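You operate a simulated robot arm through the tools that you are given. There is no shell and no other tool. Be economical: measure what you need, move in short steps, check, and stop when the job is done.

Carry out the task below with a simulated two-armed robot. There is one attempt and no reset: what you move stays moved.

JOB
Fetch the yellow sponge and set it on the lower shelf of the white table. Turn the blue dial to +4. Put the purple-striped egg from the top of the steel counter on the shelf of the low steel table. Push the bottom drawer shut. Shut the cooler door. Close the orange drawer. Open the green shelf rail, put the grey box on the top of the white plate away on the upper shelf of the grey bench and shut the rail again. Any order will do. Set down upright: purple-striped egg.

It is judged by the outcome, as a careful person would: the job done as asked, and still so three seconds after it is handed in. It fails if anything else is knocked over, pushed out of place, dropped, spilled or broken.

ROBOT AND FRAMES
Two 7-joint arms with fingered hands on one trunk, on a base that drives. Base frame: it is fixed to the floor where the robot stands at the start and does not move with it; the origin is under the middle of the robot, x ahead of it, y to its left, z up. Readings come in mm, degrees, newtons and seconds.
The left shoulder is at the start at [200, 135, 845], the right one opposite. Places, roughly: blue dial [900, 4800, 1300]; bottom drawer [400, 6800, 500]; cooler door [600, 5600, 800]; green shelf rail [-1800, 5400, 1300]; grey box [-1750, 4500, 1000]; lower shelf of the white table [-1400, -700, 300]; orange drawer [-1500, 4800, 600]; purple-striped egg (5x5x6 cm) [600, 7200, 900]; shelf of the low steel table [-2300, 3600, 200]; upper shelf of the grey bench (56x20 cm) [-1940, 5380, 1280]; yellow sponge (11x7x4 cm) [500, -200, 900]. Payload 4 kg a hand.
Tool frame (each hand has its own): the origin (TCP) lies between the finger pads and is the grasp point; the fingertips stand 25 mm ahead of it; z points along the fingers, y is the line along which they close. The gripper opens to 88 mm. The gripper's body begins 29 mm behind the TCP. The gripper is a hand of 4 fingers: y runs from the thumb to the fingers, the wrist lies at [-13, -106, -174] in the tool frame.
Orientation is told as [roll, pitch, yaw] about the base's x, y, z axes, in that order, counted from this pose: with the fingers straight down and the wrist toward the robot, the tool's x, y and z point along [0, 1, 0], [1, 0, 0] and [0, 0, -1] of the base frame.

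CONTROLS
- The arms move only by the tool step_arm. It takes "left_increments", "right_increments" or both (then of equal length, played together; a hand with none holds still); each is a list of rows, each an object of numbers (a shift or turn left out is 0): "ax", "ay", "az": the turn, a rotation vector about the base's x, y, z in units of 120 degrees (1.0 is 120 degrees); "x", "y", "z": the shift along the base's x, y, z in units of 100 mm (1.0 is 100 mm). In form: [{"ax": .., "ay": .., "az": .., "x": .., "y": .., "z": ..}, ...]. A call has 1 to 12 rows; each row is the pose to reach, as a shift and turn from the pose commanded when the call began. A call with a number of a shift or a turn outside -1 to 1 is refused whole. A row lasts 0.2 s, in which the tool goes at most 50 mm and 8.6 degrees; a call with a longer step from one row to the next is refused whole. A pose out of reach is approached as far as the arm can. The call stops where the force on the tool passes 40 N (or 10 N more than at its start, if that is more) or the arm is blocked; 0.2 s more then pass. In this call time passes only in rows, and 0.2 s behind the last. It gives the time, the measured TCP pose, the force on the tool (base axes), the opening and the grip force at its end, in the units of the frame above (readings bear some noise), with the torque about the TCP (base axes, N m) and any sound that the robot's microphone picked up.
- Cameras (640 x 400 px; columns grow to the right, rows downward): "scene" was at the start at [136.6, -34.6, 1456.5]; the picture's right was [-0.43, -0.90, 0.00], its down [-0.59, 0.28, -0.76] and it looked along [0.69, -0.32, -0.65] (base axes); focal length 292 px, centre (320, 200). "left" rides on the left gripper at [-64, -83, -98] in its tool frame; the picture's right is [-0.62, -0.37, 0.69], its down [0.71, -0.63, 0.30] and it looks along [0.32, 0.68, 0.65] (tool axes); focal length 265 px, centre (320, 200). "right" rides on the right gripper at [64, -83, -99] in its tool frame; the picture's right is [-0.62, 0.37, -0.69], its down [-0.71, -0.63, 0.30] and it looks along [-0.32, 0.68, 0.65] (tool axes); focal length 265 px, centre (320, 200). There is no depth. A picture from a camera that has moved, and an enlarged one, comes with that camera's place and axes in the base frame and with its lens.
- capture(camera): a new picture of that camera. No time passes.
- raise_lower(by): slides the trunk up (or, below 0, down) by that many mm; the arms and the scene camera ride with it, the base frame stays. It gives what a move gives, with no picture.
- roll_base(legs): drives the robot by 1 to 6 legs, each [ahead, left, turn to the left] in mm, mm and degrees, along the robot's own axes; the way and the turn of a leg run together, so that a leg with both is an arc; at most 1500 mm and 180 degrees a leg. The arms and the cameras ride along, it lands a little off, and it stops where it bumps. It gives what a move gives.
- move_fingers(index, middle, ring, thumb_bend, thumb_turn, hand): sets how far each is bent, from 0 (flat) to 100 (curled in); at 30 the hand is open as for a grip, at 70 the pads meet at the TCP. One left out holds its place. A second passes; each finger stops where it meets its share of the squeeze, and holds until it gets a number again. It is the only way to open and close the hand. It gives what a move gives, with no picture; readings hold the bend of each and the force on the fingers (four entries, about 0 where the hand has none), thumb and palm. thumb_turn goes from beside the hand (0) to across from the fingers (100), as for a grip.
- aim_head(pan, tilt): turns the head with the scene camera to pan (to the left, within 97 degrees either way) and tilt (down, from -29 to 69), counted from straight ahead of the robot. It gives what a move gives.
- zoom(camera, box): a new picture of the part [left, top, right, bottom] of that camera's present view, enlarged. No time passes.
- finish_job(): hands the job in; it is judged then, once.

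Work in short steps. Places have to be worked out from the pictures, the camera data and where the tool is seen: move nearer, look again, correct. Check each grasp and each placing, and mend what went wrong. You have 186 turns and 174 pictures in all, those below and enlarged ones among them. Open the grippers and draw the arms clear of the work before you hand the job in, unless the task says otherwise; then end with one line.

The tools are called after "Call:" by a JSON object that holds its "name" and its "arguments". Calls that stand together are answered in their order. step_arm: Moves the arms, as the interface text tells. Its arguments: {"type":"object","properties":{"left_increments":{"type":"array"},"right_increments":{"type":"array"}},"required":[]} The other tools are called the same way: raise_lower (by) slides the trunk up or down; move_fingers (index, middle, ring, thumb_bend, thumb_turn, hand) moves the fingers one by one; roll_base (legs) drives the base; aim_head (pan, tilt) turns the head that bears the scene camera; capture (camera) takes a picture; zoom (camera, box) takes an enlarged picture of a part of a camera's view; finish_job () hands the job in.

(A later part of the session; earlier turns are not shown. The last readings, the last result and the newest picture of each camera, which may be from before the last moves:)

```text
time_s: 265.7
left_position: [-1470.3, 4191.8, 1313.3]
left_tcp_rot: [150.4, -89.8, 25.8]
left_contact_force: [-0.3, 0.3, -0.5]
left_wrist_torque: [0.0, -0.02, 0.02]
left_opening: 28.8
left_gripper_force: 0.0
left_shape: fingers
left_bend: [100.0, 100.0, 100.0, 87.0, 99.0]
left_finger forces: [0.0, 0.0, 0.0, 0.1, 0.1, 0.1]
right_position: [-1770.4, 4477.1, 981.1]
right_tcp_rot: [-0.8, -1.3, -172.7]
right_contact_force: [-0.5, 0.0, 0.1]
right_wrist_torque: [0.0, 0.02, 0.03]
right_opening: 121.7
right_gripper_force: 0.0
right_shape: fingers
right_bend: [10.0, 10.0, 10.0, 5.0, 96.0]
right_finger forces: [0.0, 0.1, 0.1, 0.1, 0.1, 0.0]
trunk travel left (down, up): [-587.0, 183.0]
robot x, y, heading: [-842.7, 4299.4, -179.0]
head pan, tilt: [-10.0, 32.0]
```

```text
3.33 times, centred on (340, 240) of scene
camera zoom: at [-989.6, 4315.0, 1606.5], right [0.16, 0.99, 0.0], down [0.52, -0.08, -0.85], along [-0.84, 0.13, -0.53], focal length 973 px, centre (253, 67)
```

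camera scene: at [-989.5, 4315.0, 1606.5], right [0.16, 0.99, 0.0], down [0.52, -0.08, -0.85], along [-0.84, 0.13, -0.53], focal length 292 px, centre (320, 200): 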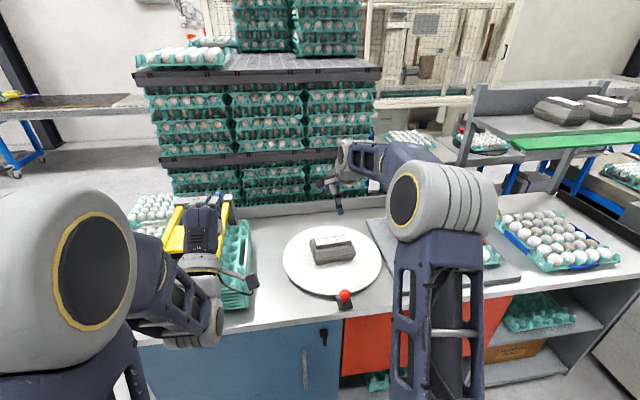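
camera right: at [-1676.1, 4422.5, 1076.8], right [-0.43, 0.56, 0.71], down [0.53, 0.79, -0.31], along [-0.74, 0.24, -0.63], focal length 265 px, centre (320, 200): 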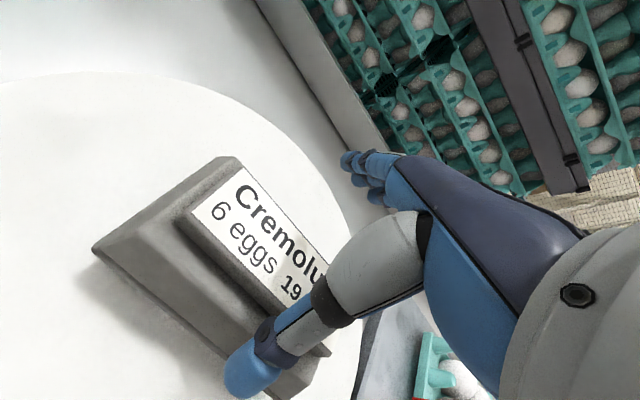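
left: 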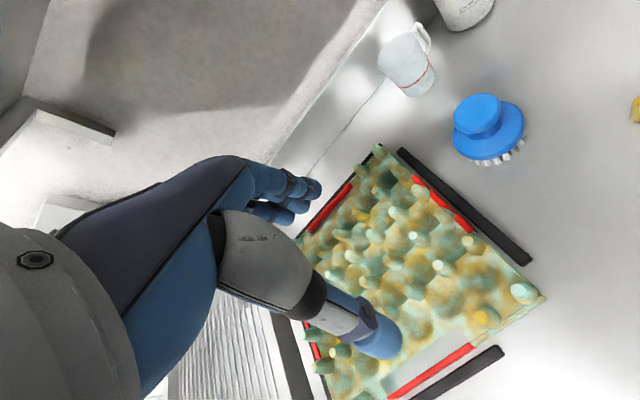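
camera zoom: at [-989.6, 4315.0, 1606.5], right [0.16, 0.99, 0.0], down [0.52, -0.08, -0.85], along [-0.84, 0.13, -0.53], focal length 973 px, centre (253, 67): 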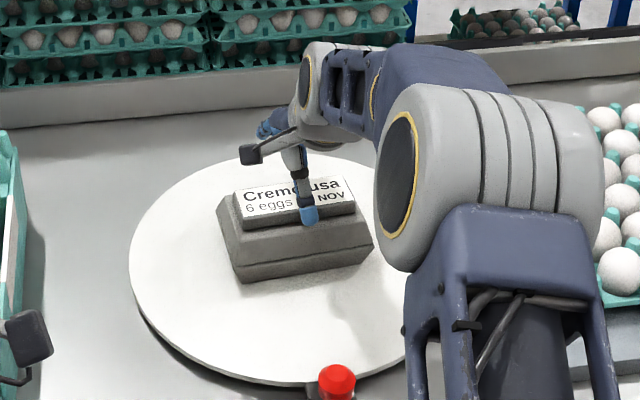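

Clearances look right on both sides. I'll continue down 70 mm slowly.

Call:
{"name": "step_arm", "arguments": {"right_increments": [{"z": -0.2}, {"z": -0.4}, {"z": -0.5}, {"z": -0.6}, {"z": -0.7}]}}

Call:
{"name": "capture", "arguments": {"camera": "right"}}

Call:
{"name": "zoom", "arguments": {"camera": "scene", "box": [260, 180, 420, 300]}}

```text
time_s: 266.9
left_position: [-1467.9, 4193.0, 1313.4]
left_tcp_rot: [154.8, -89.7, 21.3]
left_contact_force: [-0.9, -0.3, 0.4]
left_wrist_torque: [0.0, 0.04, 0.02]
left_opening: 29.1
left_gripper_force: 0.0
left_shape: fingers
left_bend: [100.0, 100.0, 100.0, 87.0, 99.0]
left_finger forces: [0.1, 0.0, 0.1, 0.0, 0.0, 0.0]
right_position: [-1770.8, 4477.3, 916.2]
right_tcp_rot: [-0.9, -1.7, -172.9]
right_contact_force: [11.5, 1.1, 25.1]
right_wrist_torque: [0.01, -0.77, 0.04]
right_opening: 123.4
right_gripper_force: 11.5
right_shape: fingers
right_bend: [10.0, 10.0, 10.0, 1.0, 95.0]
right_finger forces: [0.0, 0.0, 0.0, 0.0, 22.6, 0.1]
trunk travel left (down, up): [-587.0, 183.0]
robot x, y, heading: [-842.8, 4304.2, -179.0]
head pan, tilt: [-10.0, 32.0]
```

```text
76 pictures are left
camera right: at [-1676.6, 4422.6, 1010.7], right [-0.42, 0.56, 0.71], down [0.53, 0.79, -0.31], along [-0.74, 0.24, -0.63], focal length 265 px, centre (320, 200)
```

right: 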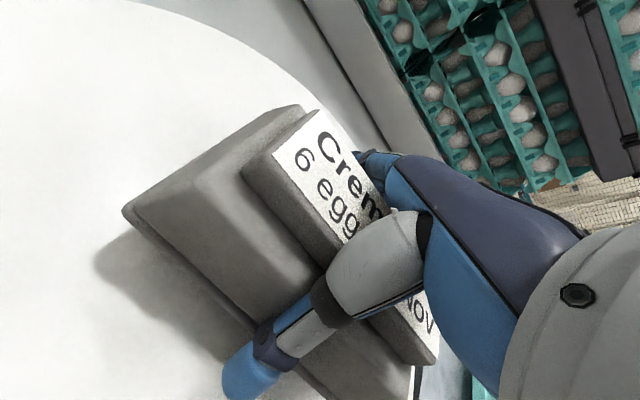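

```text
3.33 times, centred on (340, 240) of scene
camera zoom: at [-988.5, 4315.0, 1607.1], right [0.16, 0.99, 0.0], down [0.52, -0.08, -0.85], along [-0.84, 0.13, -0.53], focal length 973 px, centre (253, 67)
```

zoom: 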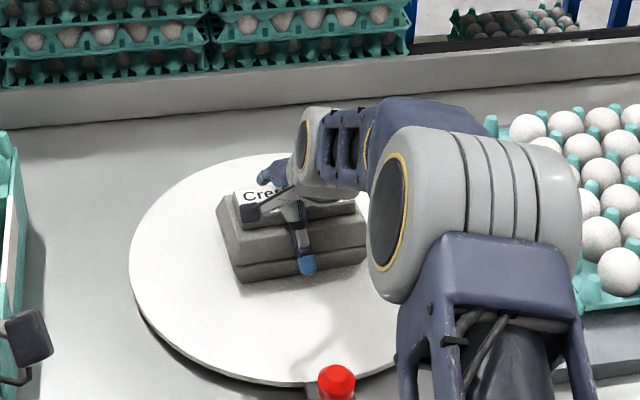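

The thumb touched the carton's front slope. I'll lift 20 mm, shift 10 mm toward the robot and descend again.

Call:
{"name": "step_arm", "arguments": {"right_increments": [{"z": 0.2}, {"z": 0.2, "x": 0.11}, {"z": 0.1, "x": 0.11}, {"z": 0.0, "x": 0.11}, {"z": -0.1, "x": 0.11}, {"z": -0.18, "x": 0.11}]}}

Call:
{"name": "capture", "arguments": {"camera": "right"}}

```text
time_s: 268.2
left_position: [-1468.1, 4192.6, 1314.4]
left_tcp_rot: [158.3, -89.7, 17.7]
left_contact_force: [0.9, -0.5, 0.4]
left_wrist_torque: [0.03, -0.02, -0.01]
left_opening: 28.6
left_gripper_force: 0.0
left_shape: fingers
left_bend: [100.0, 100.0, 100.0, 87.0, 99.0]
left_finger forces: [0.0, 0.0, 0.0, 0.0, 0.0, 0.0]
right_position: [-1765.3, 4477.2, 910.6]
right_tcp_rot: [-1.0, -2.8, -173.0]
right_contact_force: [3.5, 0.3, 12.1]
right_wrist_torque: [-0.1, 0.09, 0.01]
right_opening: 123.5
right_gripper_force: 9.1
right_shape: fingers
right_bend: [9.0, 10.0, 10.0, 5.0, 95.0]
right_finger forces: [9.2, 0.1, 0.0, 0.0, 8.6, 0.0]
trunk travel left (down, up): [-587.0, 183.0]
robot x, y, heading: [-842.3, 4298.9, -179.0]
head pan, tilt: [-10.0, 32.0]
stopped in row 6 (right hand): the force on the tool passed its limit at 45 N (the readings are from after the stop); the commanded pose is now the measured one
```

```text
74 pictures are left
camera right: at [-1669.4, 4422.1, 1003.6], right [-0.41, 0.56, 0.72], down [0.52, 0.79, -0.32], along [-0.75, 0.24, -0.61], focal length 265 px, centre (320, 200)
```

right: 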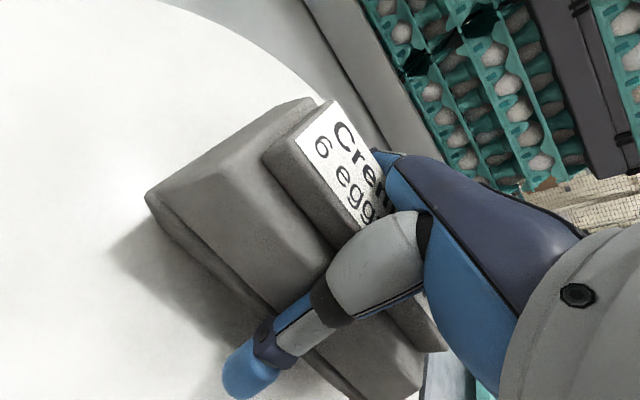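

Both sides are now touching lightly, with the TCP 35 mm below the carton top. I'll close here and test the grip.

Call:
{"name": "move_fingers", "arguments": {"hand": "right", "index": 60, "middle": 60, "ring": 60, "thumb_bend": 50}}

Call:
{"name": "step_arm", "arguments": {"right_increments": [{"z": 0.1}, {"z": 0.2}, {"z": 0.35}, {"z": 0.5}]}}

Call:
{"name": "zoom", "arguments": {"camera": "scene", "box": [260, 180, 420, 300]}}

Call:
{"name": "capture", "arguments": {"camera": "right"}}

```text
time_s: 269.2
left_position: [-1469.6, 4193.0, 1312.1]
left_tcp_rot: [154.3, -89.8, 21.7]
left_contact_force: [-0.2, 0.6, -0.2]
left_wrist_torque: [0.01, 0.04, 0.0]
left_opening: 28.7
left_gripper_force: 0.0
left_shape: fingers
left_bend: [100.0, 100.0, 100.0, 87.0, 99.0]
left_finger forces: [0.0, 0.0, 0.0, 0.0, 0.0, 0.1]
right_position: [-1767.4, 4476.5, 912.4]
right_tcp_rot: [-1.0, -3.1, -172.8]
right_contact_force: [-9.8, -2.2, 27.2]
right_wrist_torque: [-0.18, 0.1, 0.42]
right_opening: 101.6
right_gripper_force: 44.1
right_shape: fingers
right_bend: [18.0, 26.0, 28.0, 28.0, 94.0]
right_finger forces: [27.4, 10.5, 12.9, 0.1, 37.7, 0.1]
trunk travel left (down, up): [-587.0, 183.0]
robot x, y, heading: [-837.3, 4300.8, -179.0]
head pan, tilt: [-10.0, 32.0]
```

```text
time_s: 270.2
left_position: [-1469.3, 4192.3, 1313.5]
left_tcp_rot: [148.1, -89.9, 28.0]
left_contact_force: [-0.3, 0.4, -0.2]
left_wrist_torque: [-0.01, -0.04, 0.0]
left_opening: 28.8
left_gripper_force: 0.2
left_shape: fingers
left_bend: [100.0, 100.0, 100.0, 87.0, 99.0]
left_finger forces: [0.0, 0.0, 0.0, 0.1, 0.0, 0.0]
right_position: [-1766.2, 4476.2, 957.0]
right_tcp_rot: [-0.9, -2.3, -172.8]
right_contact_force: [0.5, -0.4, -3.8]
right_wrist_torque: [0.0, -0.01, -0.01]
right_opening: 99.9
right_gripper_force: 37.8
right_shape: fingers
right_bend: [20.0, 34.0, 31.0, 28.0, 91.0]
right_finger forces: [16.5, 11.5, 10.7, 0.0, 36.3, 0.0]
trunk travel left (down, up): [-587.0, 183.0]
robot x, y, heading: [-842.9, 4296.6, -178.9]
head pan, tilt: [-10.0, 32.0]
```

```text
3.33 times, centred on (340, 240) of scene
camera zoom: at [-990.0, 4315.2, 1606.3], right [0.16, 0.99, 0.0], down [0.52, -0.08, -0.85], along [-0.84, 0.13, -0.53], focal length 973 px, centre (253, 67)
```

zoom: 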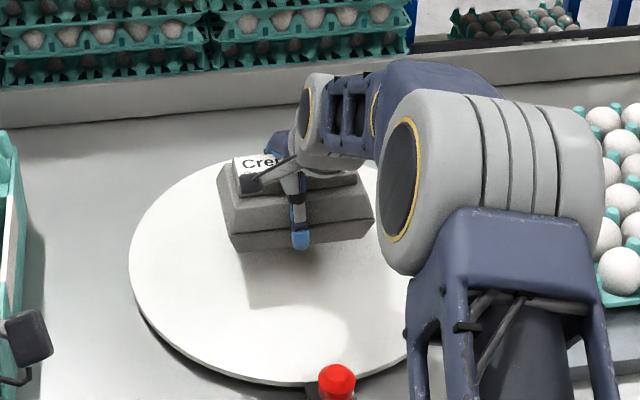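

```text
72 pictures are left
camera right: at [-1669.3, 4421.6, 1050.3], right [-0.41, 0.56, 0.72], down [0.52, 0.79, -0.32], along [-0.75, 0.24, -0.62], focal length 265 px, centre (320, 200)
```

right: 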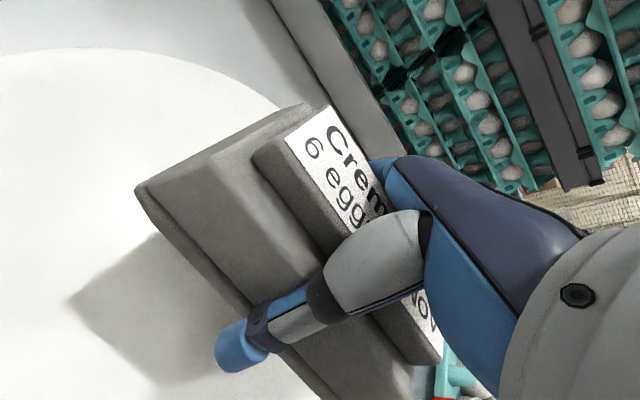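

The carton is held and lifted. I'll raise it well above the shelf height.

Call:
{"name": "raise_lower", "arguments": {"by": 180}}

Call:
{"name": "step_arm", "arguments": {"right_increments": [{"z": 0.3, "az": -0.02}, {"z": 0.6, "az": -0.04}, {"z": 0.9, "az": -0.06}, {"z": 1.0, "az": -0.06}]}}

Call:
{"name": "step_arm", "arguments": {"right_increments": [{"z": 0.3}, {"z": 0.6}, {"z": 0.9}, {"z": 1.0}]}}

Call:
{"name": "step_arm", "arguments": {"right_increments": [{"z": 0.3}, {"z": 0.6}]}}

Call:
{"name": "roll_base", "arguments": {"legs": [[-200, 0, 0], [0, -735, -1]]}}

Call:
{"name": "aim_head", "arguments": {"pan": -10, "tilt": 22}}

Call:
{"name": "capture", "arguments": {"camera": "scene"}}

```text
time_s: 272.2
left_position: [-1469.0, 4192.7, 1493.2]
left_tcp_rot: [148.7, -89.8, 27.5]
left_contact_force: [0.0, 0.6, 0.0]
left_wrist_torque: [-0.02, 0.0, -0.03]
left_opening: 28.7
left_gripper_force: 0.1
left_shape: fingers
left_bend: [100.0, 100.0, 100.0, 87.0, 99.0]
left_finger forces: [0.1, 0.1, 0.1, 0.1, 0.0, 0.0]
right_position: [-1766.8, 4477.2, 1136.1]
right_tcp_rot: [-0.9, -2.6, -172.8]
right_contact_force: [0.3, 0.5, -4.2]
right_wrist_torque: [0.0, -0.01, -0.01]
right_opening: 100.0
right_gripper_force: 37.6
right_shape: fingers
right_bend: [20.0, 34.0, 31.0, 28.0, 91.0]
right_finger forces: [16.4, 11.4, 10.7, 0.1, 36.2, 0.1]
trunk travel left (down, up): [-767.0, 3.0]
robot x, y, heading: [-842.6, 4296.7, -179.1]
head pan, tilt: [-10.0, 32.0]
```

```text
time_s: 273.2
left_position: [-1469.5, 4193.2, 1494.1]
left_tcp_rot: [149.0, -89.9, 27.1]
left_contact_force: [0.3, -0.2, -0.7]
left_wrist_torque: [0.0, -0.01, -0.02]
left_opening: 28.7
left_gripper_force: 0.0
left_shape: fingers
left_bend: [100.0, 100.0, 100.0, 87.0, 99.0]
left_finger forces: [0.0, 0.0, 0.0, 0.0, 0.0, 0.0]
right_position: [-1766.8, 4476.4, 1238.1]
right_tcp_rot: [-1.0, -2.5, 179.9]
right_contact_force: [0.3, 0.1, -4.7]
right_wrist_torque: [0.0, 0.01, 0.0]
right_opening: 99.9
right_gripper_force: 37.3
right_shape: fingers
right_bend: [20.0, 34.0, 31.0, 28.0, 91.0]
right_finger forces: [16.2, 11.4, 10.7, 0.0, 35.9, 0.1]
trunk travel left (down, up): [-767.0, 3.0]
robot x, y, heading: [-839.3, 4297.8, -179.0]
head pan, tilt: [-10.0, 32.0]
```

```text
time_s: 274.2
left_position: [-1468.1, 4192.9, 1493.7]
left_tcp_rot: [148.9, -89.8, 27.2]
left_contact_force: [0.8, -0.5, -0.3]
left_wrist_torque: [0.0, 0.0, 0.01]
left_opening: 28.7
left_gripper_force: 0.0
left_shape: fingers
left_bend: [100.0, 100.0, 100.0, 87.0, 99.0]
left_finger forces: [0.0, 0.1, 0.0, 0.1, 0.0, 0.1]
right_position: [-1766.8, 4475.2, 1335.6]
right_tcp_rot: [-0.9, -2.4, 180.0]
right_contact_force: [0.9, -0.3, -4.5]
right_wrist_torque: [-0.03, 0.01, 0.0]
right_opening: 99.9
right_gripper_force: 37.2
right_shape: fingers
right_bend: [20.0, 34.0, 31.0, 28.0, 91.0]
right_finger forces: [15.9, 11.5, 10.6, 0.0, 35.7, 0.1]
trunk travel left (down, up): [-767.0, 3.0]
robot x, y, heading: [-843.7, 4296.2, -179.0]
head pan, tilt: [-10.0, 32.0]
```

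```text
time_s: 274.9
left_position: [-1468.8, 4192.1, 1493.1]
left_tcp_rot: [148.1, -89.8, 28.0]
left_contact_force: [0.1, -0.6, -0.8]
left_wrist_torque: [0.02, 0.02, 0.04]
left_opening: 28.9
left_gripper_force: 0.0
left_shape: fingers
left_bend: [100.0, 100.0, 100.0, 87.0, 99.0]
left_finger forces: [0.0, 0.1, 0.0, 0.0, 0.0, 0.1]
right_position: [-1767.7, 4477.4, 1395.9]
right_tcp_rot: [-0.9, -2.4, 180.0]
right_contact_force: [-0.2, -0.1, -5.2]
right_wrist_torque: [0.0, -0.02, 0.0]
right_opening: 99.6
right_gripper_force: 36.5
right_shape: fingers
right_bend: [20.0, 34.0, 32.0, 28.0, 91.0]
right_finger forces: [15.8, 11.6, 10.6, 0.0, 35.5, 0.0]
trunk travel left (down, up): [-767.0, 3.0]
robot x, y, heading: [-842.2, 4300.7, -179.2]
head pan, tilt: [-10.0, 32.0]
```

```text
time_s: 280.0
left_position: [-1272.2, 4934.6, 1492.5]
left_tcp_rot: [148.6, -89.8, 25.7]
left_contact_force: [-0.6, -0.2, -0.5]
left_wrist_torque: [0.01, 0.01, -0.03]
left_opening: 28.7
left_gripper_force: 0.0
left_shape: fingers
left_bend: [100.0, 100.0, 100.0, 87.0, 99.0]
left_finger forces: [0.0, 0.0, 0.1, 0.1, 0.0, 0.0]
right_position: [-1562.2, 5228.6, 1396.6]
right_tcp_rot: [-1.0, -2.5, 178.3]
right_contact_force: [-0.1, -0.1, -4.9]
right_wrist_torque: [0.01, -0.02, 0.0]
right_opening: 99.9
right_gripper_force: 36.5
right_shape: fingers
right_bend: [20.0, 34.0, 32.0, 28.0, 91.0]
right_finger forces: [15.5, 11.5, 10.7, 0.0, 35.5, 0.0]
trunk travel left (down, up): [-767.0, 3.0]
robot x, y, heading: [-640.0, 5022.8, 179.2]
head pan, tilt: [-10.0, 32.0]
```

```text
time_s: 280.7
left_position: [-1273.1, 4934.5, 1492.8]
left_tcp_rot: [148.6, -89.9, 25.6]
left_contact_force: [1.0, 0.8, -0.3]
left_wrist_torque: [0.02, -0.03, -0.04]
left_opening: 29.0
left_gripper_force: 0.2
left_shape: fingers
left_bend: [100.0, 100.0, 100.0, 87.0, 99.0]
left_finger forces: [0.0, 0.0, 0.0, 0.1, 0.0, 0.0]
right_position: [-1561.5, 5228.8, 1395.6]
right_tcp_rot: [-0.9, -2.4, 178.2]
right_contact_force: [-0.6, -0.9, -4.2]
right_wrist_torque: [-0.01, -0.03, -0.02]
right_opening: 99.8
right_gripper_force: 36.2
right_shape: fingers
right_bend: [20.0, 34.0, 32.0, 28.0, 91.0]
right_finger forces: [15.7, 11.5, 10.7, 0.0, 35.4, 0.0]
trunk travel left (down, up): [-767.0, 3.0]
robot x, y, heading: [-642.8, 5024.3, 179.1]
head pan, tilt: [-10.0, 22.0]
```

```text
71 pictures are left
camera scene: at [-793.0, 5043.8, 1802.3], right [0.19, 0.98, 0.0], down [0.37, -0.07, -0.93], along [-0.91, 0.17, -0.38], focal length 292 px, centre (320, 200)
```

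scene: 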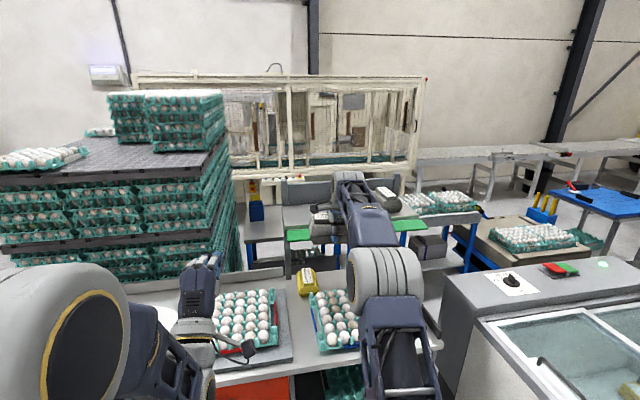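

The carton is lined up in front of the shelf. I'll roll ahead 250 and check the clearance.

Call:
{"name": "roll_base", "arguments": {"legs": [[250, 0, 0]]}}

Call:
{"name": "zoom", "arguments": {"camera": "scene", "box": [200, 120, 460, 320]}}

Call:
{"name": "capture", "arguments": {"camera": "right"}}

```text
time_s: 282.5
left_position: [-1522.0, 4939.2, 1492.4]
left_tcp_rot: [149.7, -89.7, 24.6]
left_contact_force: [-0.5, -0.3, 0.0]
left_wrist_torque: [-0.01, 0.0, 0.01]
left_opening: 28.6
left_gripper_force: 0.1
left_shape: fingers
left_bend: [100.0, 100.0, 100.0, 87.0, 99.0]
left_finger forces: [0.1, 0.0, 0.0, 0.0, 0.0, 0.0]
right_position: [-1810.9, 5233.2, 1397.1]
right_tcp_rot: [-0.8, -2.5, 178.3]
right_contact_force: [-0.4, 0.2, -3.4]
right_wrist_torque: [0.04, -0.04, -0.01]
right_opening: 99.7
right_gripper_force: 36.4
right_shape: fingers
right_bend: [20.0, 34.0, 32.0, 28.0, 91.0]
right_finger forces: [15.6, 11.7, 10.6, 0.0, 35.4, 0.0]
trunk travel left (down, up): [-767.0, 3.0]
robot x, y, heading: [-892.1, 5027.7, 179.3]
head pan, tilt: [-10.0, 22.0]
```

```text
2.00 times, centred on (330, 220) of scene
camera zoom: at [-1041.9, 5047.3, 1802.4], right [0.19, 0.98, 0.0], down [0.37, -0.07, -0.93], along [-0.91, 0.17, -0.37], focal length 584 px, centre (300, 160)
```

zoom: 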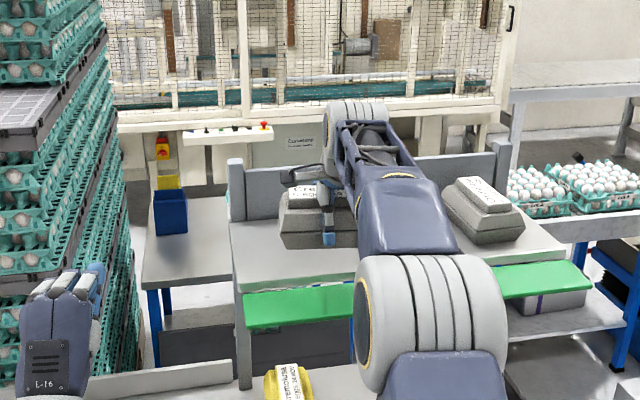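

```text
69 pictures are left
camera right: at [-1723.8, 5165.0, 1490.3], right [-0.32, 0.62, 0.72], down [0.64, 0.7, -0.32], along [-0.7, 0.36, -0.62], focal length 265 px, centre (320, 200)
```

right: 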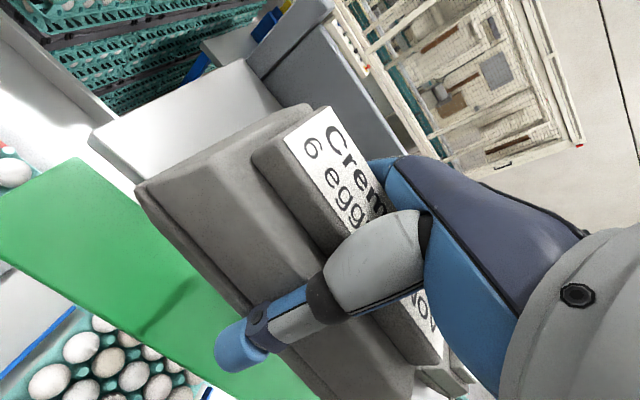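

The shelf spans x -1827 to -2033 and is free from y 5104 to ~5330. I'll move the carton to (-1930, 5215) and lower part way.

Call:
{"name": "roll_base", "arguments": {"legs": [[60, 0, 0]]}}

Call:
{"name": "step_arm", "arguments": {"right_increments": [{"x": -0.3, "y": -0.1, "az": 0.012}, {"x": -0.6, "y": -0.19, "az": 0.012}, {"x": -0.6, "y": -0.19, "z": -0.2, "az": 0.012}, {"x": -0.6, "y": -0.19, "z": -0.4, "az": 0.012}]}}

Call:
{"name": "capture", "arguments": {"camera": "right"}}

Call:
{"name": "zoom", "arguments": {"camera": "scene", "box": [240, 160, 460, 320]}}

```text
time_s: 283.5
left_position: [-1580.7, 4940.8, 1494.0]
left_tcp_rot: [150.3, -89.7, 24.0]
left_contact_force: [0.1, 1.5, 0.5]
left_wrist_torque: [0.03, -0.01, -0.03]
left_opening: 28.9
left_gripper_force: 0.1
left_shape: fingers
left_bend: [100.0, 100.0, 100.0, 87.0, 99.0]
left_finger forces: [0.0, 0.0, 0.0, 0.0, 0.0, 0.1]
right_position: [-1870.3, 5235.2, 1395.9]
right_tcp_rot: [-0.9, -2.4, 178.0]
right_contact_force: [0.0, -0.3, -4.3]
right_wrist_torque: [0.0, 0.0, -0.01]
right_opening: 99.8
right_gripper_force: 36.6
right_shape: fingers
right_bend: [20.0, 34.0, 32.0, 28.0, 91.0]
right_finger forces: [15.5, 11.6, 10.6, 0.0, 35.4, 0.1]
trunk travel left (down, up): [-767.0, 3.0]
robot x, y, heading: [-949.2, 5029.1, 179.2]
head pan, tilt: [-10.0, 22.0]
```

```text
time_s: 284.5
left_position: [-1583.1, 4940.6, 1493.0]
left_tcp_rot: [144.2, -89.8, 30.1]
left_contact_force: [-0.3, 0.5, 0.7]
left_wrist_torque: [0.01, 0.0, -0.03]
left_opening: 28.4
left_gripper_force: 0.0
left_shape: fingers
left_bend: [100.0, 100.0, 100.0, 87.0, 99.0]
left_finger forces: [0.0, 0.1, 0.1, 0.0, 0.1, 0.0]
right_position: [-1910.6, 5217.6, 1349.9]
right_tcp_rot: [-0.9, -2.4, 179.6]
right_contact_force: [0.4, 0.4, -5.1]
right_wrist_torque: [0.0, 0.0, 0.0]
right_opening: 99.4
right_gripper_force: 36.5
right_shape: fingers
right_bend: [20.0, 35.0, 32.0, 28.0, 91.0]
right_finger forces: [15.2, 11.6, 10.5, 0.0, 34.5, 0.0]
right hand out of reach, approached as far as the arm can: row 1, 2, 3, 4
trunk travel left (down, up): [-767.0, 3.0]
robot x, y, heading: [-947.2, 5028.1, 179.3]
head pan, tilt: [-10.0, 22.0]
```

```text
68 pictures are left
camera right: at [-1823.1, 5149.7, 1444.2], right [-0.33, 0.61, 0.72], down [0.62, 0.71, -0.32], along [-0.71, 0.34, -0.62], focal length 265 px, centre (320, 200)
```

right: 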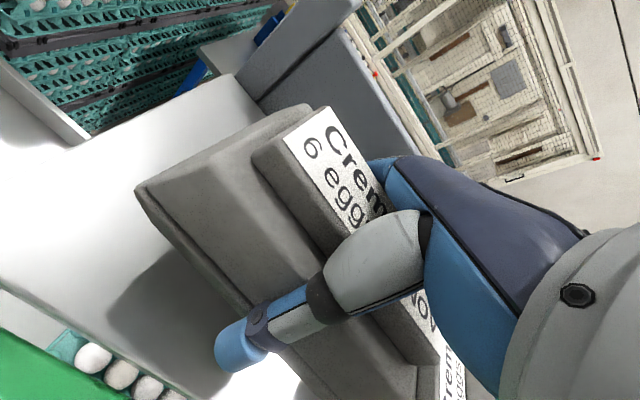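

```text
2.50 times, centred on (350, 240) of scene
camera zoom: at [-1102.6, 5048.4, 1802.2], right [0.19, 0.98, 0.0], down [0.37, -0.07, -0.93], along [-0.91, 0.17, -0.38], focal length 730 px, centre (245, 100)
```

zoom: 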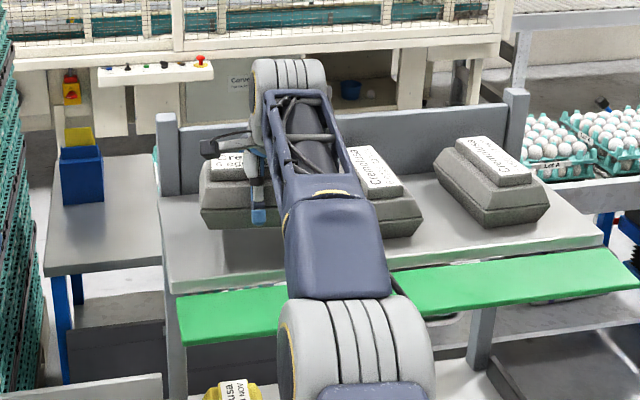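

The carton is over the shelf with about 40 mm on each side. I'll lower slowly until contact.

Call:
{"name": "step_arm", "arguments": {"right_increments": [{"z": -0.08}, {"z": -0.14}, {"z": -0.2}, {"z": -0.26}, {"z": -0.32}, {"z": -0.38}, {"z": -0.44}, {"z": -0.5}]}}

Call:
{"name": "capture", "arguments": {"camera": "right"}}

Call:
{"name": "zoom", "arguments": {"camera": "scene", "box": [240, 160, 460, 320]}}

```text
time_s: 286.3
left_position: [-1579.9, 4940.3, 1494.4]
left_tcp_rot: [156.7, -89.7, 17.6]
left_contact_force: [-0.2, 1.1, 0.4]
left_wrist_torque: [-0.02, 0.02, -0.02]
left_opening: 29.0
left_gripper_force: 0.1
left_shape: fingers
left_bend: [100.0, 100.0, 100.0, 87.0, 99.0]
left_finger forces: [0.0, 0.0, 0.0, 0.1, 0.0, 0.1]
right_position: [-1910.7, 5214.8, 1309.9]
right_tcp_rot: [-0.9, -3.4, 179.6]
right_contact_force: [4.4, 2.4, 36.4]
right_wrist_torque: [-0.25, -0.28, 0.01]
right_opening: 100.6
right_gripper_force: 44.6
right_shape: fingers
right_bend: [20.0, 35.0, 32.0, 27.0, 91.0]
right_finger forces: [21.6, 9.2, 10.2, 0.1, 48.4, 0.1]
trunk travel left (down, up): [-767.0, 3.0]
robot x, y, heading: [-954.7, 5029.3, 179.1]
head pan, tilt: [-10.0, 22.0]
```

```text
66 pictures are left
camera right: at [-1821.4, 5148.2, 1402.2], right [-0.32, 0.61, 0.72], down [0.62, 0.71, -0.33], along [-0.72, 0.34, -0.61], focal length 265 px, centre (320, 200)
```

right: 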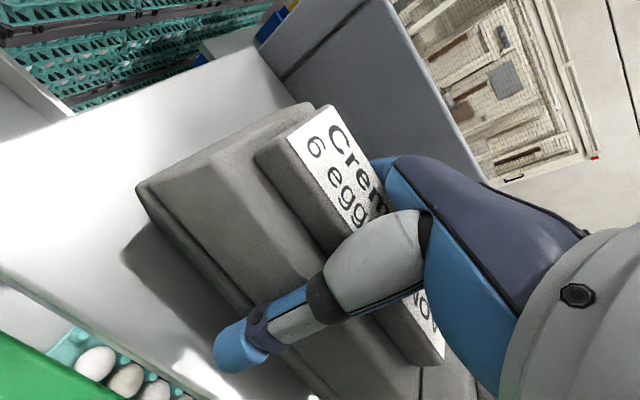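

```text
2.50 times, centred on (350, 240) of scene
camera zoom: at [-1100.2, 5048.1, 1803.3], right [0.19, 0.98, 0.0], down [0.37, -0.07, -0.93], along [-0.91, 0.17, -0.37], focal length 730 px, centre (245, 100)
```

zoom: 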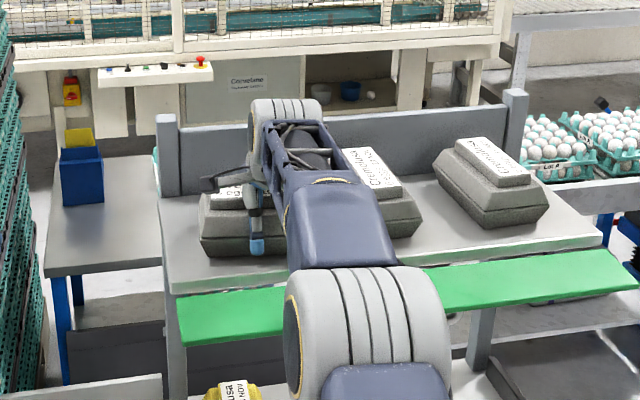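

The carton is resting on the shelf. I'll ease up 4 mm and release wide.

Call:
{"name": "step_arm", "arguments": {"right_increments": [{"z": 0.05}]}}

Call:
{"name": "move_fingers", "arguments": {"hand": "right", "index": 5, "middle": 8, "ring": 8, "thumb_bend": 3}}

Call:
{"name": "step_arm", "arguments": {"right_increments": [{"z": 0.15}, {"z": 0.4}, {"z": 0.7}, {"z": 0.95}]}}

Call:
{"name": "capture", "arguments": {"camera": "right"}}

Call:
{"name": "zoom", "arguments": {"camera": "scene", "box": [240, 160, 460, 320]}}

```text
time_s: 286.7
left_position: [-1579.9, 4941.8, 1493.0]
left_tcp_rot: [154.6, -89.7, 19.6]
left_contact_force: [0.4, -0.4, -0.6]
left_wrist_torque: [0.0, -0.01, 0.0]
left_opening: 28.7
left_gripper_force: 0.0
left_shape: fingers
left_bend: [100.0, 100.0, 100.0, 87.0, 99.0]
left_finger forces: [0.0, 0.1, 0.0, 0.0, 0.1, 0.0]
right_position: [-1910.8, 5215.0, 1309.5]
right_tcp_rot: [-0.9, -2.9, 179.4]
right_contact_force: [-0.8, 2.7, 29.2]
right_wrist_torque: [-0.17, 0.33, -0.01]
right_opening: 100.2
right_gripper_force: 40.7
right_shape: fingers
right_bend: [20.0, 35.0, 32.0, 28.0, 91.0]
right_finger forces: [21.7, 9.7, 11.1, 0.1, 39.0, 0.0]
trunk travel left (down, up): [-767.0, 3.0]
robot x, y, heading: [-949.7, 5029.4, 179.0]
head pan, tilt: [-10.0, 22.0]
```

```text
time_s: 287.7
left_position: [-1580.4, 4940.2, 1493.5]
left_tcp_rot: [158.2, -89.8, 16.2]
left_contact_force: [0.3, -0.9, -0.5]
left_wrist_torque: [0.0, 0.02, 0.03]
left_opening: 28.5
left_gripper_force: 0.1
left_shape: fingers
left_bend: [100.0, 100.0, 100.0, 87.0, 99.0]
left_finger forces: [0.0, 0.0, 0.0, 0.1, 0.0, 0.1]
right_position: [-1910.0, 5214.0, 1308.1]
right_tcp_rot: [-0.9, -2.7, 179.5]
right_contact_force: [7.3, -4.4, 25.8]
right_wrist_torque: [-0.05, -0.78, -0.12]
right_opening: 127.2
right_gripper_force: 13.1
right_shape: fingers
right_bend: [5.0, 8.0, 8.0, 3.0, 94.0]
right_finger forces: [0.1, 0.0, 0.0, 0.0, 26.1, 0.0]
trunk travel left (down, up): [-767.0, 3.0]
robot x, y, heading: [-949.2, 5029.0, 179.5]
head pan, tilt: [-10.0, 22.0]
```

```text
time_s: 288.7
left_position: [-1581.7, 4940.6, 1493.3]
left_tcp_rot: [148.9, -89.8, 25.3]
left_contact_force: [-0.4, 1.1, 0.2]
left_wrist_torque: [-0.01, -0.02, -0.01]
left_opening: 28.6
left_gripper_force: 0.1
left_shape: fingers
left_bend: [100.0, 100.0, 100.0, 87.0, 99.0]
left_finger forces: [0.0, 0.0, 0.0, 0.0, 0.1, 0.1]
right_position: [-1896.9, 5213.6, 1385.9]
right_tcp_rot: [-0.9, -2.4, 179.5]
right_contact_force: [0.5, 0.4, 1.3]
right_wrist_torque: [0.03, -0.03, 0.0]
right_opening: 127.3
right_gripper_force: 0.1
right_shape: fingers
right_bend: [5.0, 8.0, 8.0, 3.0, 95.0]
right_finger forces: [0.0, 0.0, 0.0, 0.0, 0.0, 0.0]
right hand out of reach, approached as far as the arm can: row 3, 4
trunk travel left (down, up): [-767.0, 3.0]
robot x, y, heading: [-951.5, 5026.3, 179.2]
head pan, tilt: [-10.0, 22.0]
```

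```text
64 pictures are left
camera right: at [-1809.7, 5146.6, 1480.9], right [-0.33, 0.61, 0.72], down [0.62, 0.71, -0.32], along [-0.71, 0.34, -0.62], focal length 265 px, centre (320, 200)
```

right: 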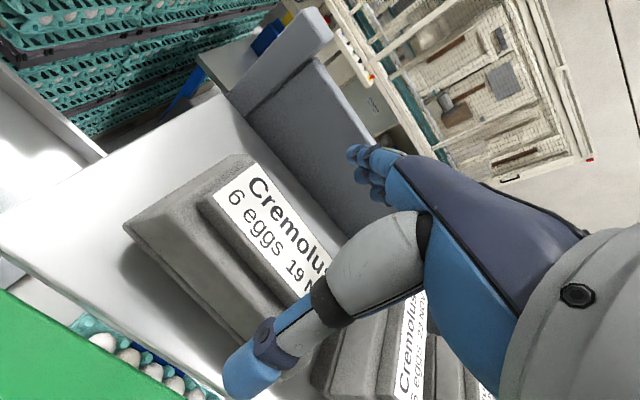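

```text
2.50 times, centred on (350, 240) of scene
camera zoom: at [-1102.4, 5048.3, 1802.3], right [0.19, 0.98, 0.0], down [0.37, -0.07, -0.93], along [-0.91, 0.17, -0.37], focal length 730 px, centre (245, 100)
```

zoom: 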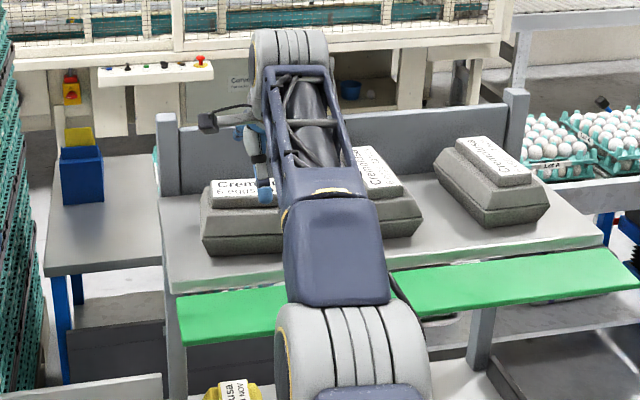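

The carton is set on the shelf. Now to shut the rail: I'll back off, make a fist pointing forward, and prepare to lift the flap from below.

Call:
{"name": "roll_base", "arguments": {"legs": [[-260, 0, 0], [0, -85, 0]]}}

Call:
{"name": "step_arm", "arguments": {"right_increments": [{"ay": 0.065}, {"ay": 0.13}, {"ay": 0.195}, {"ay": 0.26}, {"ay": 0.325}, {"ay": 0.39}, {"ay": 0.455}, {"ay": 0.52}, {"ay": 0.585}, {"ay": 0.65}, {"ay": 0.7}, {"ay": 0.75}]}}

Call:
{"name": "move_fingers", "arguments": {"hand": "right", "index": 100, "middle": 100, "ring": 100, "thumb_bend": 90}}

Call:
{"name": "raise_lower", "arguments": {"by": -220}}

Call:
{"name": "capture", "arguments": {"camera": "scene"}}

Call:
{"name": "capture", "arguments": {"camera": "right"}}

```text
time_s: 291.2
left_position: [-1315.8, 5021.4, 1493.7]
left_tcp_rot: [153.5, -89.9, 20.7]
left_contact_force: [-0.1, -0.1, 0.6]
left_wrist_torque: [-0.01, -0.01, -0.01]
left_opening: 28.7
left_gripper_force: 0.1
left_shape: fingers
left_bend: [100.0, 100.0, 100.0, 87.0, 99.0]
left_finger forces: [0.0, 0.0, 0.0, 0.1, 0.0, 0.0]
right_position: [-1631.5, 5295.8, 1387.4]
right_tcp_rot: [-0.9, -2.4, 179.5]
right_contact_force: [0.4, 0.2, -0.5]
right_wrist_torque: [0.04, -0.02, 0.01]
right_opening: 127.3
right_gripper_force: 0.1
right_shape: fingers
right_bend: [5.0, 8.0, 8.0, 3.0, 95.0]
right_finger forces: [0.1, 0.0, 0.0, 0.0, 0.1, 0.1]
trunk travel left (down, up): [-767.0, 3.0]
robot x, y, heading: [-686.6, 5108.9, 179.0]
head pan, tilt: [-10.0, 22.0]
```

```text
time_s: 293.9
left_position: [-1315.1, 5022.1, 1494.8]
left_tcp_rot: [152.1, -89.8, 22.0]
left_contact_force: [0.2, -0.2, -0.3]
left_wrist_torque: [-0.06, -0.02, -0.02]
left_opening: 28.7
left_gripper_force: 0.0
left_shape: fingers
left_bend: [100.0, 100.0, 100.0, 87.0, 99.0]
left_finger forces: [0.0, 0.1, 0.0, 0.0, 0.0, 0.1]
right_position: [-1727.3, 5310.0, 1380.6]
right_tcp_rot: [172.6, -87.5, 6.9]
right_contact_force: [0.6, -0.4, -0.4]
right_wrist_torque: [0.0, 0.02, -0.01]
right_opening: 127.2
right_gripper_force: 0.0
right_shape: fingers
right_bend: [5.0, 8.0, 8.0, 3.0, 95.0]
right_finger forces: [0.0, 0.1, 0.0, 0.0, 0.1, 0.0]
right hand out of reach, approached as far as the arm can: row 1, 2, 3, 4, 5, 6, 7, 8, 9, 10, 11, 12
trunk travel left (down, up): [-767.0, 3.0]
robot x, y, heading: [-686.3, 5111.4, 179.2]
head pan, tilt: [-10.0, 22.0]
```

```text
time_s: 294.9
left_position: [-1316.8, 5021.9, 1492.1]
left_tcp_rot: [151.4, -89.8, 22.8]
left_contact_force: [-0.6, 0.0, 0.2]
left_wrist_torque: [-0.01, -0.02, 0.0]
left_opening: 28.7
left_gripper_force: 0.0
left_shape: fingers
left_bend: [100.0, 100.0, 100.0, 87.0, 99.0]
left_finger forces: [0.0, 0.0, 0.0, 0.0, 0.0, 0.0]
right_position: [-1728.7, 5309.6, 1380.9]
right_tcp_rot: [167.8, -87.5, 11.6]
right_contact_force: [0.2, 0.7, 0.4]
right_wrist_torque: [0.02, -0.03, 0.02]
right_opening: 12.5
right_gripper_force: 0.1
right_shape: fingers
right_bend: [87.0, 100.0, 100.0, 88.0, 91.0]
right_finger forces: [0.1, 0.0, 0.0, 0.1, 0.0, 0.0]
trunk travel left (down, up): [-767.0, 3.0]
robot x, y, heading: [-687.4, 5107.4, 179.0]
head pan, tilt: [-10.0, 22.0]
```

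```text
time_s: 297.2
left_position: [-1315.5, 5022.1, 1273.8]
left_tcp_rot: [151.5, -89.8, 22.6]
left_contact_force: [-0.1, 0.8, -0.1]
left_wrist_torque: [-0.02, -0.01, 0.01]
left_opening: 29.0
left_gripper_force: 0.0
left_shape: fingers
left_bend: [100.0, 100.0, 100.0, 87.0, 99.0]
left_finger forces: [0.1, 0.1, 0.0, 0.1, 0.0, 0.1]
right_position: [-1727.0, 5310.5, 1160.3]
right_tcp_rot: [167.8, -87.5, 11.9]
right_contact_force: [0.2, -0.8, 0.4]
right_wrist_torque: [0.05, 0.0, 0.03]
right_opening: 14.2
right_gripper_force: 0.1
right_shape: fingers
right_bend: [89.0, 100.0, 100.0, 89.0, 90.0]
right_finger forces: [0.1, 0.1, 0.1, 0.0, 0.0, 0.0]
trunk travel left (down, up): [-547.0, 223.0]
robot x, y, heading: [-685.3, 5108.6, 178.9]
head pan, tilt: [-10.0, 22.0]
```

```text
62 pictures are left
camera scene: at [-835.9, 5129.1, 1582.4], right [0.19, 0.98, 0.0], down [0.37, -0.07, -0.93], along [-0.91, 0.18, -0.37], focal length 292 px, centre (320, 200)
```

scene: 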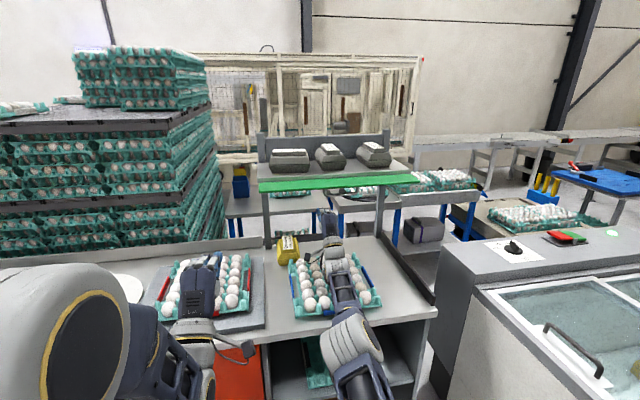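

```text
61 pictures are left
camera right: at [-1632.2, 5244.0, 1074.1], right [0.71, 0.62, 0.33], down [-0.33, 0.71, -0.62], along [-0.62, 0.34, 0.71], focal length 265 px, centre (320, 200)
```

right: 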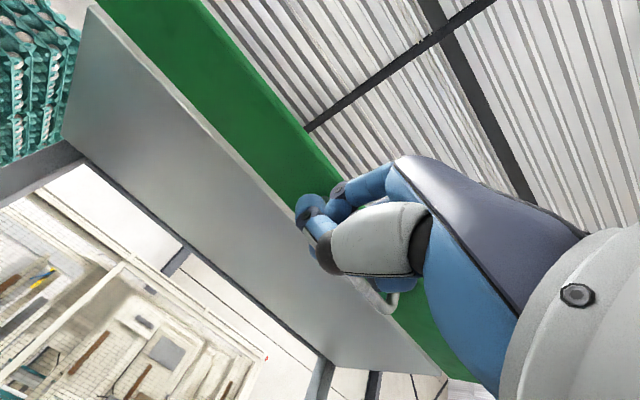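

The fist is below the flap, whose outer edge is near x≈-1758. I'll move under its outer half, left of the handle, and lift.

Call:
{"name": "step_arm", "arguments": {"right_increments": [{"x": -0.2, "y": -0.3}, {"x": -0.5, "y": -0.5}, {"x": -0.5, "y": -0.5, "z": 0.3}, {"x": -0.5, "y": -0.5, "z": 0.6}, {"x": -0.5, "y": -0.5, "z": 0.7}, {"x": -0.5, "y": -0.5, "z": 0.8}, {"x": -0.5, "y": -0.5, "z": 0.9}, {"x": -0.5, "y": -0.5, "z": 1.0}]}}

Call:
{"name": "capture", "arguments": {"camera": "right"}}

Call:
{"name": "zoom", "arguments": {"camera": "scene", "box": [230, 120, 430, 260]}}

```text
time_s: 299.0
left_position: [-1316.0, 5021.9, 1273.2]
left_tcp_rot: [151.8, -89.9, 22.4]
left_contact_force: [0.7, 0.4, -0.1]
left_wrist_torque: [0.0, 0.01, 0.04]
left_opening: 28.8
left_gripper_force: 0.0
left_shape: fingers
left_bend: [100.0, 100.0, 100.0, 87.0, 99.0]
left_finger forces: [0.0, 0.0, 0.0, 0.0, 0.1, 0.0]
right_position: [-1729.3, 5283.9, 1256.3]
right_tcp_rot: [172.1, -87.8, 8.5]
right_contact_force: [-0.2, 0.3, -0.6]
right_wrist_torque: [-0.03, 0.0, 0.01]
right_opening: 13.9
right_gripper_force: 0.0
right_shape: fingers
right_bend: [89.0, 100.0, 100.0, 89.0, 90.0]
right_finger forces: [0.0, 0.0, 0.0, 0.1, 0.0, 0.1]
right hand out of reach, approached as far as the arm can: row 1, 2, 3, 4, 5, 6, 7, 8
trunk travel left (down, up): [-547.0, 223.0]
robot x, y, heading: [-683.8, 5108.5, 178.8]
head pan, tilt: [-10.0, 22.0]
```

```text
60 pictures are left
camera right: at [-1632.3, 5220.5, 1169.5], right [0.7, 0.63, 0.34], down [-0.34, 0.71, -0.62], along [-0.63, 0.32, 0.71], focal length 265 px, centre (320, 200)
```

right: 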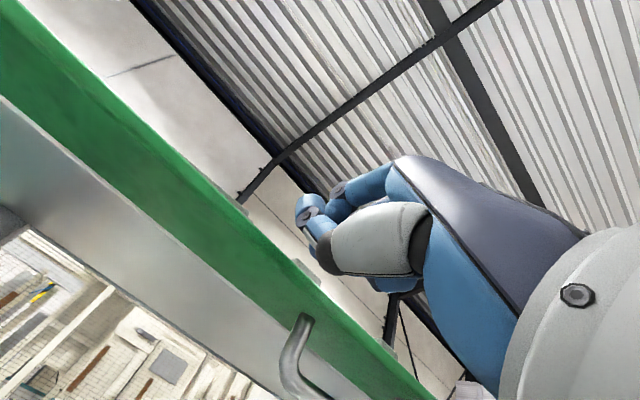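

```text
2.86 times, centred on (330, 190) of scene
camera zoom: at [-835.8, 5129.0, 1582.4], right [0.19, 0.98, 0.0], down [0.37, -0.07, -0.93], along [-0.91, 0.18, -0.37], focal length 834 px, centre (291, 229)
```

zoom: 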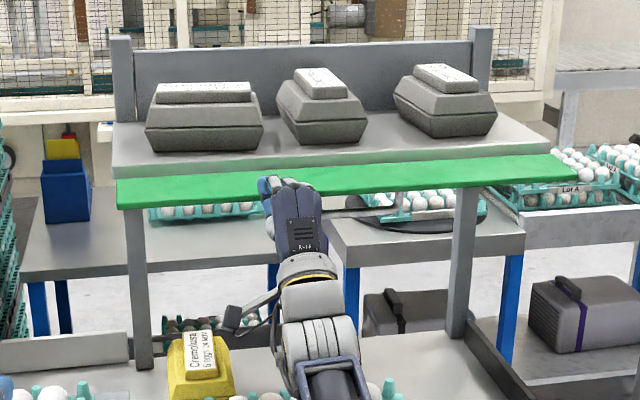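

The arm is at full stretch, just short of the edge. I'll lower it, bring the base closer while drawing the arm in, and lift from beneath.

Call:
{"name": "step_arm", "arguments": {"right_increments": [{"z": -0.4}, {"z": -0.8, "x": 0.2}, {"z": -1.0, "x": 0.5}, {"z": -1.0, "x": 0.9}]}}

Call:
{"name": "step_arm", "arguments": {"right_increments": [{"x": 0.4}, {"x": 0.6, "y": -0.1}]}}

Call:
{"name": "roll_base", "arguments": {"legs": [[205, 0, 0]]}}

Call:
{"name": "capture", "arguments": {"camera": "right"}}

```text
time_s: 300.0
left_position: [-1315.4, 5022.4, 1274.1]
left_tcp_rot: [151.2, -89.6, 23.0]
left_contact_force: [-0.5, -0.7, 0.0]
left_wrist_torque: [0.0, -0.04, -0.02]
left_opening: 28.7
left_gripper_force: 0.0
left_shape: fingers
left_bend: [100.0, 100.0, 100.0, 87.0, 99.0]
left_finger forces: [0.0, 0.0, 0.1, 0.0, 0.0, 0.0]
right_position: [-1728.9, 5299.4, 1165.3]
right_tcp_rot: [169.1, -87.5, 11.3]
right_contact_force: [-0.2, 0.1, 0.2]
right_wrist_torque: [-0.01, 0.0, 0.02]
right_opening: 14.3
right_gripper_force: 0.0
right_shape: fingers
right_bend: [89.0, 100.0, 100.0, 89.0, 90.0]
right_finger forces: [0.0, 0.0, 0.0, 0.0, 0.1, 0.0]
right hand out of reach, approached as far as the arm can: row 1, 2, 3, 4
trunk travel left (down, up): [-547.0, 223.0]
robot x, y, heading: [-683.7, 5108.7, 179.2]
head pan, tilt: [-10.0, 22.0]
```

```text
time_s: 300.6
left_position: [-1316.9, 5021.4, 1273.0]
left_tcp_rot: [151.3, -89.8, 22.9]
left_contact_force: [-0.4, -0.4, 0.1]
left_wrist_torque: [0.01, 0.02, 0.01]
left_opening: 28.9
left_gripper_force: 0.1
left_shape: fingers
left_bend: [100.0, 100.0, 100.0, 87.0, 99.0]
left_finger forces: [0.0, 0.0, 0.0, 0.0, 0.0, 0.0]
right_position: [-1727.4, 5302.0, 1162.4]
right_tcp_rot: [168.9, -87.5, 11.2]
right_contact_force: [-0.8, -0.2, 0.4]
right_wrist_torque: [-0.05, -0.02, 0.03]
right_opening: 14.3
right_gripper_force: 0.0
right_shape: fingers
right_bend: [89.0, 100.0, 100.0, 89.0, 90.0]
right_finger forces: [0.0, 0.1, 0.0, 0.0, 0.1, 0.0]
right hand out of reach, approached as far as the arm can: row 1, 2
trunk travel left (down, up): [-547.0, 223.0]
robot x, y, heading: [-685.7, 5107.7, 179.0]
head pan, tilt: [-10.0, 22.0]
```

```text
time_s: 302.2
left_position: [-1518.9, 5023.6, 1274.2]
left_tcp_rot: [151.0, -89.9, 23.3]
left_contact_force: [0.3, 0.3, 0.0]
left_wrist_torque: [0.02, 0.05, 0.02]
left_opening: 28.8
left_gripper_force: 0.1
left_shape: fingers
left_bend: [100.0, 100.0, 100.0, 87.0, 99.0]
left_finger forces: [0.1, 0.0, 0.0, 0.0, 0.0, 0.0]
right_position: [-1932.6, 5303.9, 1163.4]
right_tcp_rot: [168.9, -87.6, 11.2]
right_contact_force: [0.2, 0.2, -0.6]
right_wrist_torque: [-0.02, -0.03, 0.0]
right_opening: 14.1
right_gripper_force: 0.0
right_shape: fingers
right_bend: [89.0, 100.0, 100.0, 89.0, 90.0]
right_finger forces: [0.0, 0.1, 0.0, 0.0, 0.0, 0.2]
trunk travel left (down, up): [-547.0, 223.0]
robot x, y, heading: [-889.2, 5114.3, 179.2]
head pan, tilt: [-10.0, 22.0]
```

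```text
58 pictures are left
camera right: at [-1836.4, 5238.7, 1076.3], right [0.71, 0.62, 0.33], down [-0.33, 0.71, -0.62], along [-0.62, 0.33, 0.71], focal length 265 px, centre (320, 200)
```

right: 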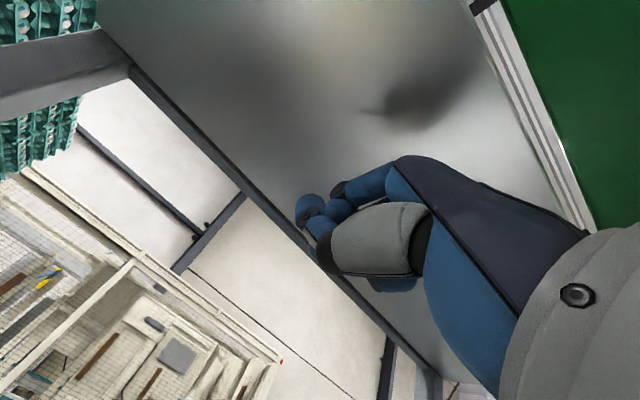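

The arm resisted drawing in. I'm now under the shelf itself, so I'll try pulling the hand back in larger steps.

Call:
{"name": "step_arm", "arguments": {"right_increments": [{"x": 0.3}, {"x": 0.6}, {"x": 0.9}, {"x": 1.0}]}}

Call:
{"name": "capture", "arguments": {"camera": "scene"}}

```text
time_s: 303.2
left_position: [-1519.1, 5022.9, 1273.5]
left_tcp_rot: [152.1, -89.8, 22.2]
left_contact_force: [-0.6, -0.7, 0.5]
left_wrist_torque: [0.02, -0.01, 0.01]
left_opening: 28.9
left_gripper_force: 0.1
left_shape: fingers
left_bend: [100.0, 100.0, 100.0, 87.0, 99.0]
left_finger forces: [0.1, 0.1, 0.0, 0.0, 0.1, 0.0]
right_position: [-1931.0, 5311.9, 1154.7]
right_tcp_rot: [169.6, -87.4, 10.6]
right_contact_force: [-0.2, 0.5, -0.5]
right_wrist_torque: [0.01, 0.02, 0.0]
right_opening: 14.5
right_gripper_force: 0.0
right_shape: fingers
right_bend: [89.0, 100.0, 100.0, 89.0, 90.0]
right_finger forces: [0.0, 0.1, 0.0, 0.1, 0.1, 0.0]
right hand out of reach, approached as far as the arm can: row 1, 2, 3, 4
trunk travel left (down, up): [-547.0, 223.0]
robot x, y, heading: [-887.2, 5110.7, 179.5]
head pan, tilt: [-10.0, 22.0]
```

```text
57 pictures are left
camera scene: at [-1039.6, 5131.8, 1582.4], right [0.19, 0.98, 0.0], down [0.37, -0.07, -0.93], along [-0.91, 0.17, -0.37], focal length 292 px, centre (320, 200)
```

scene: 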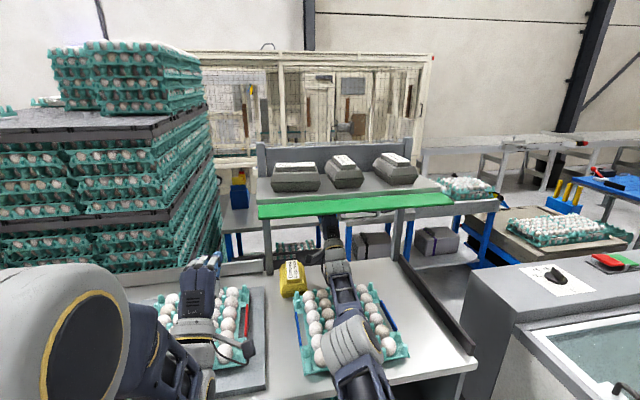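

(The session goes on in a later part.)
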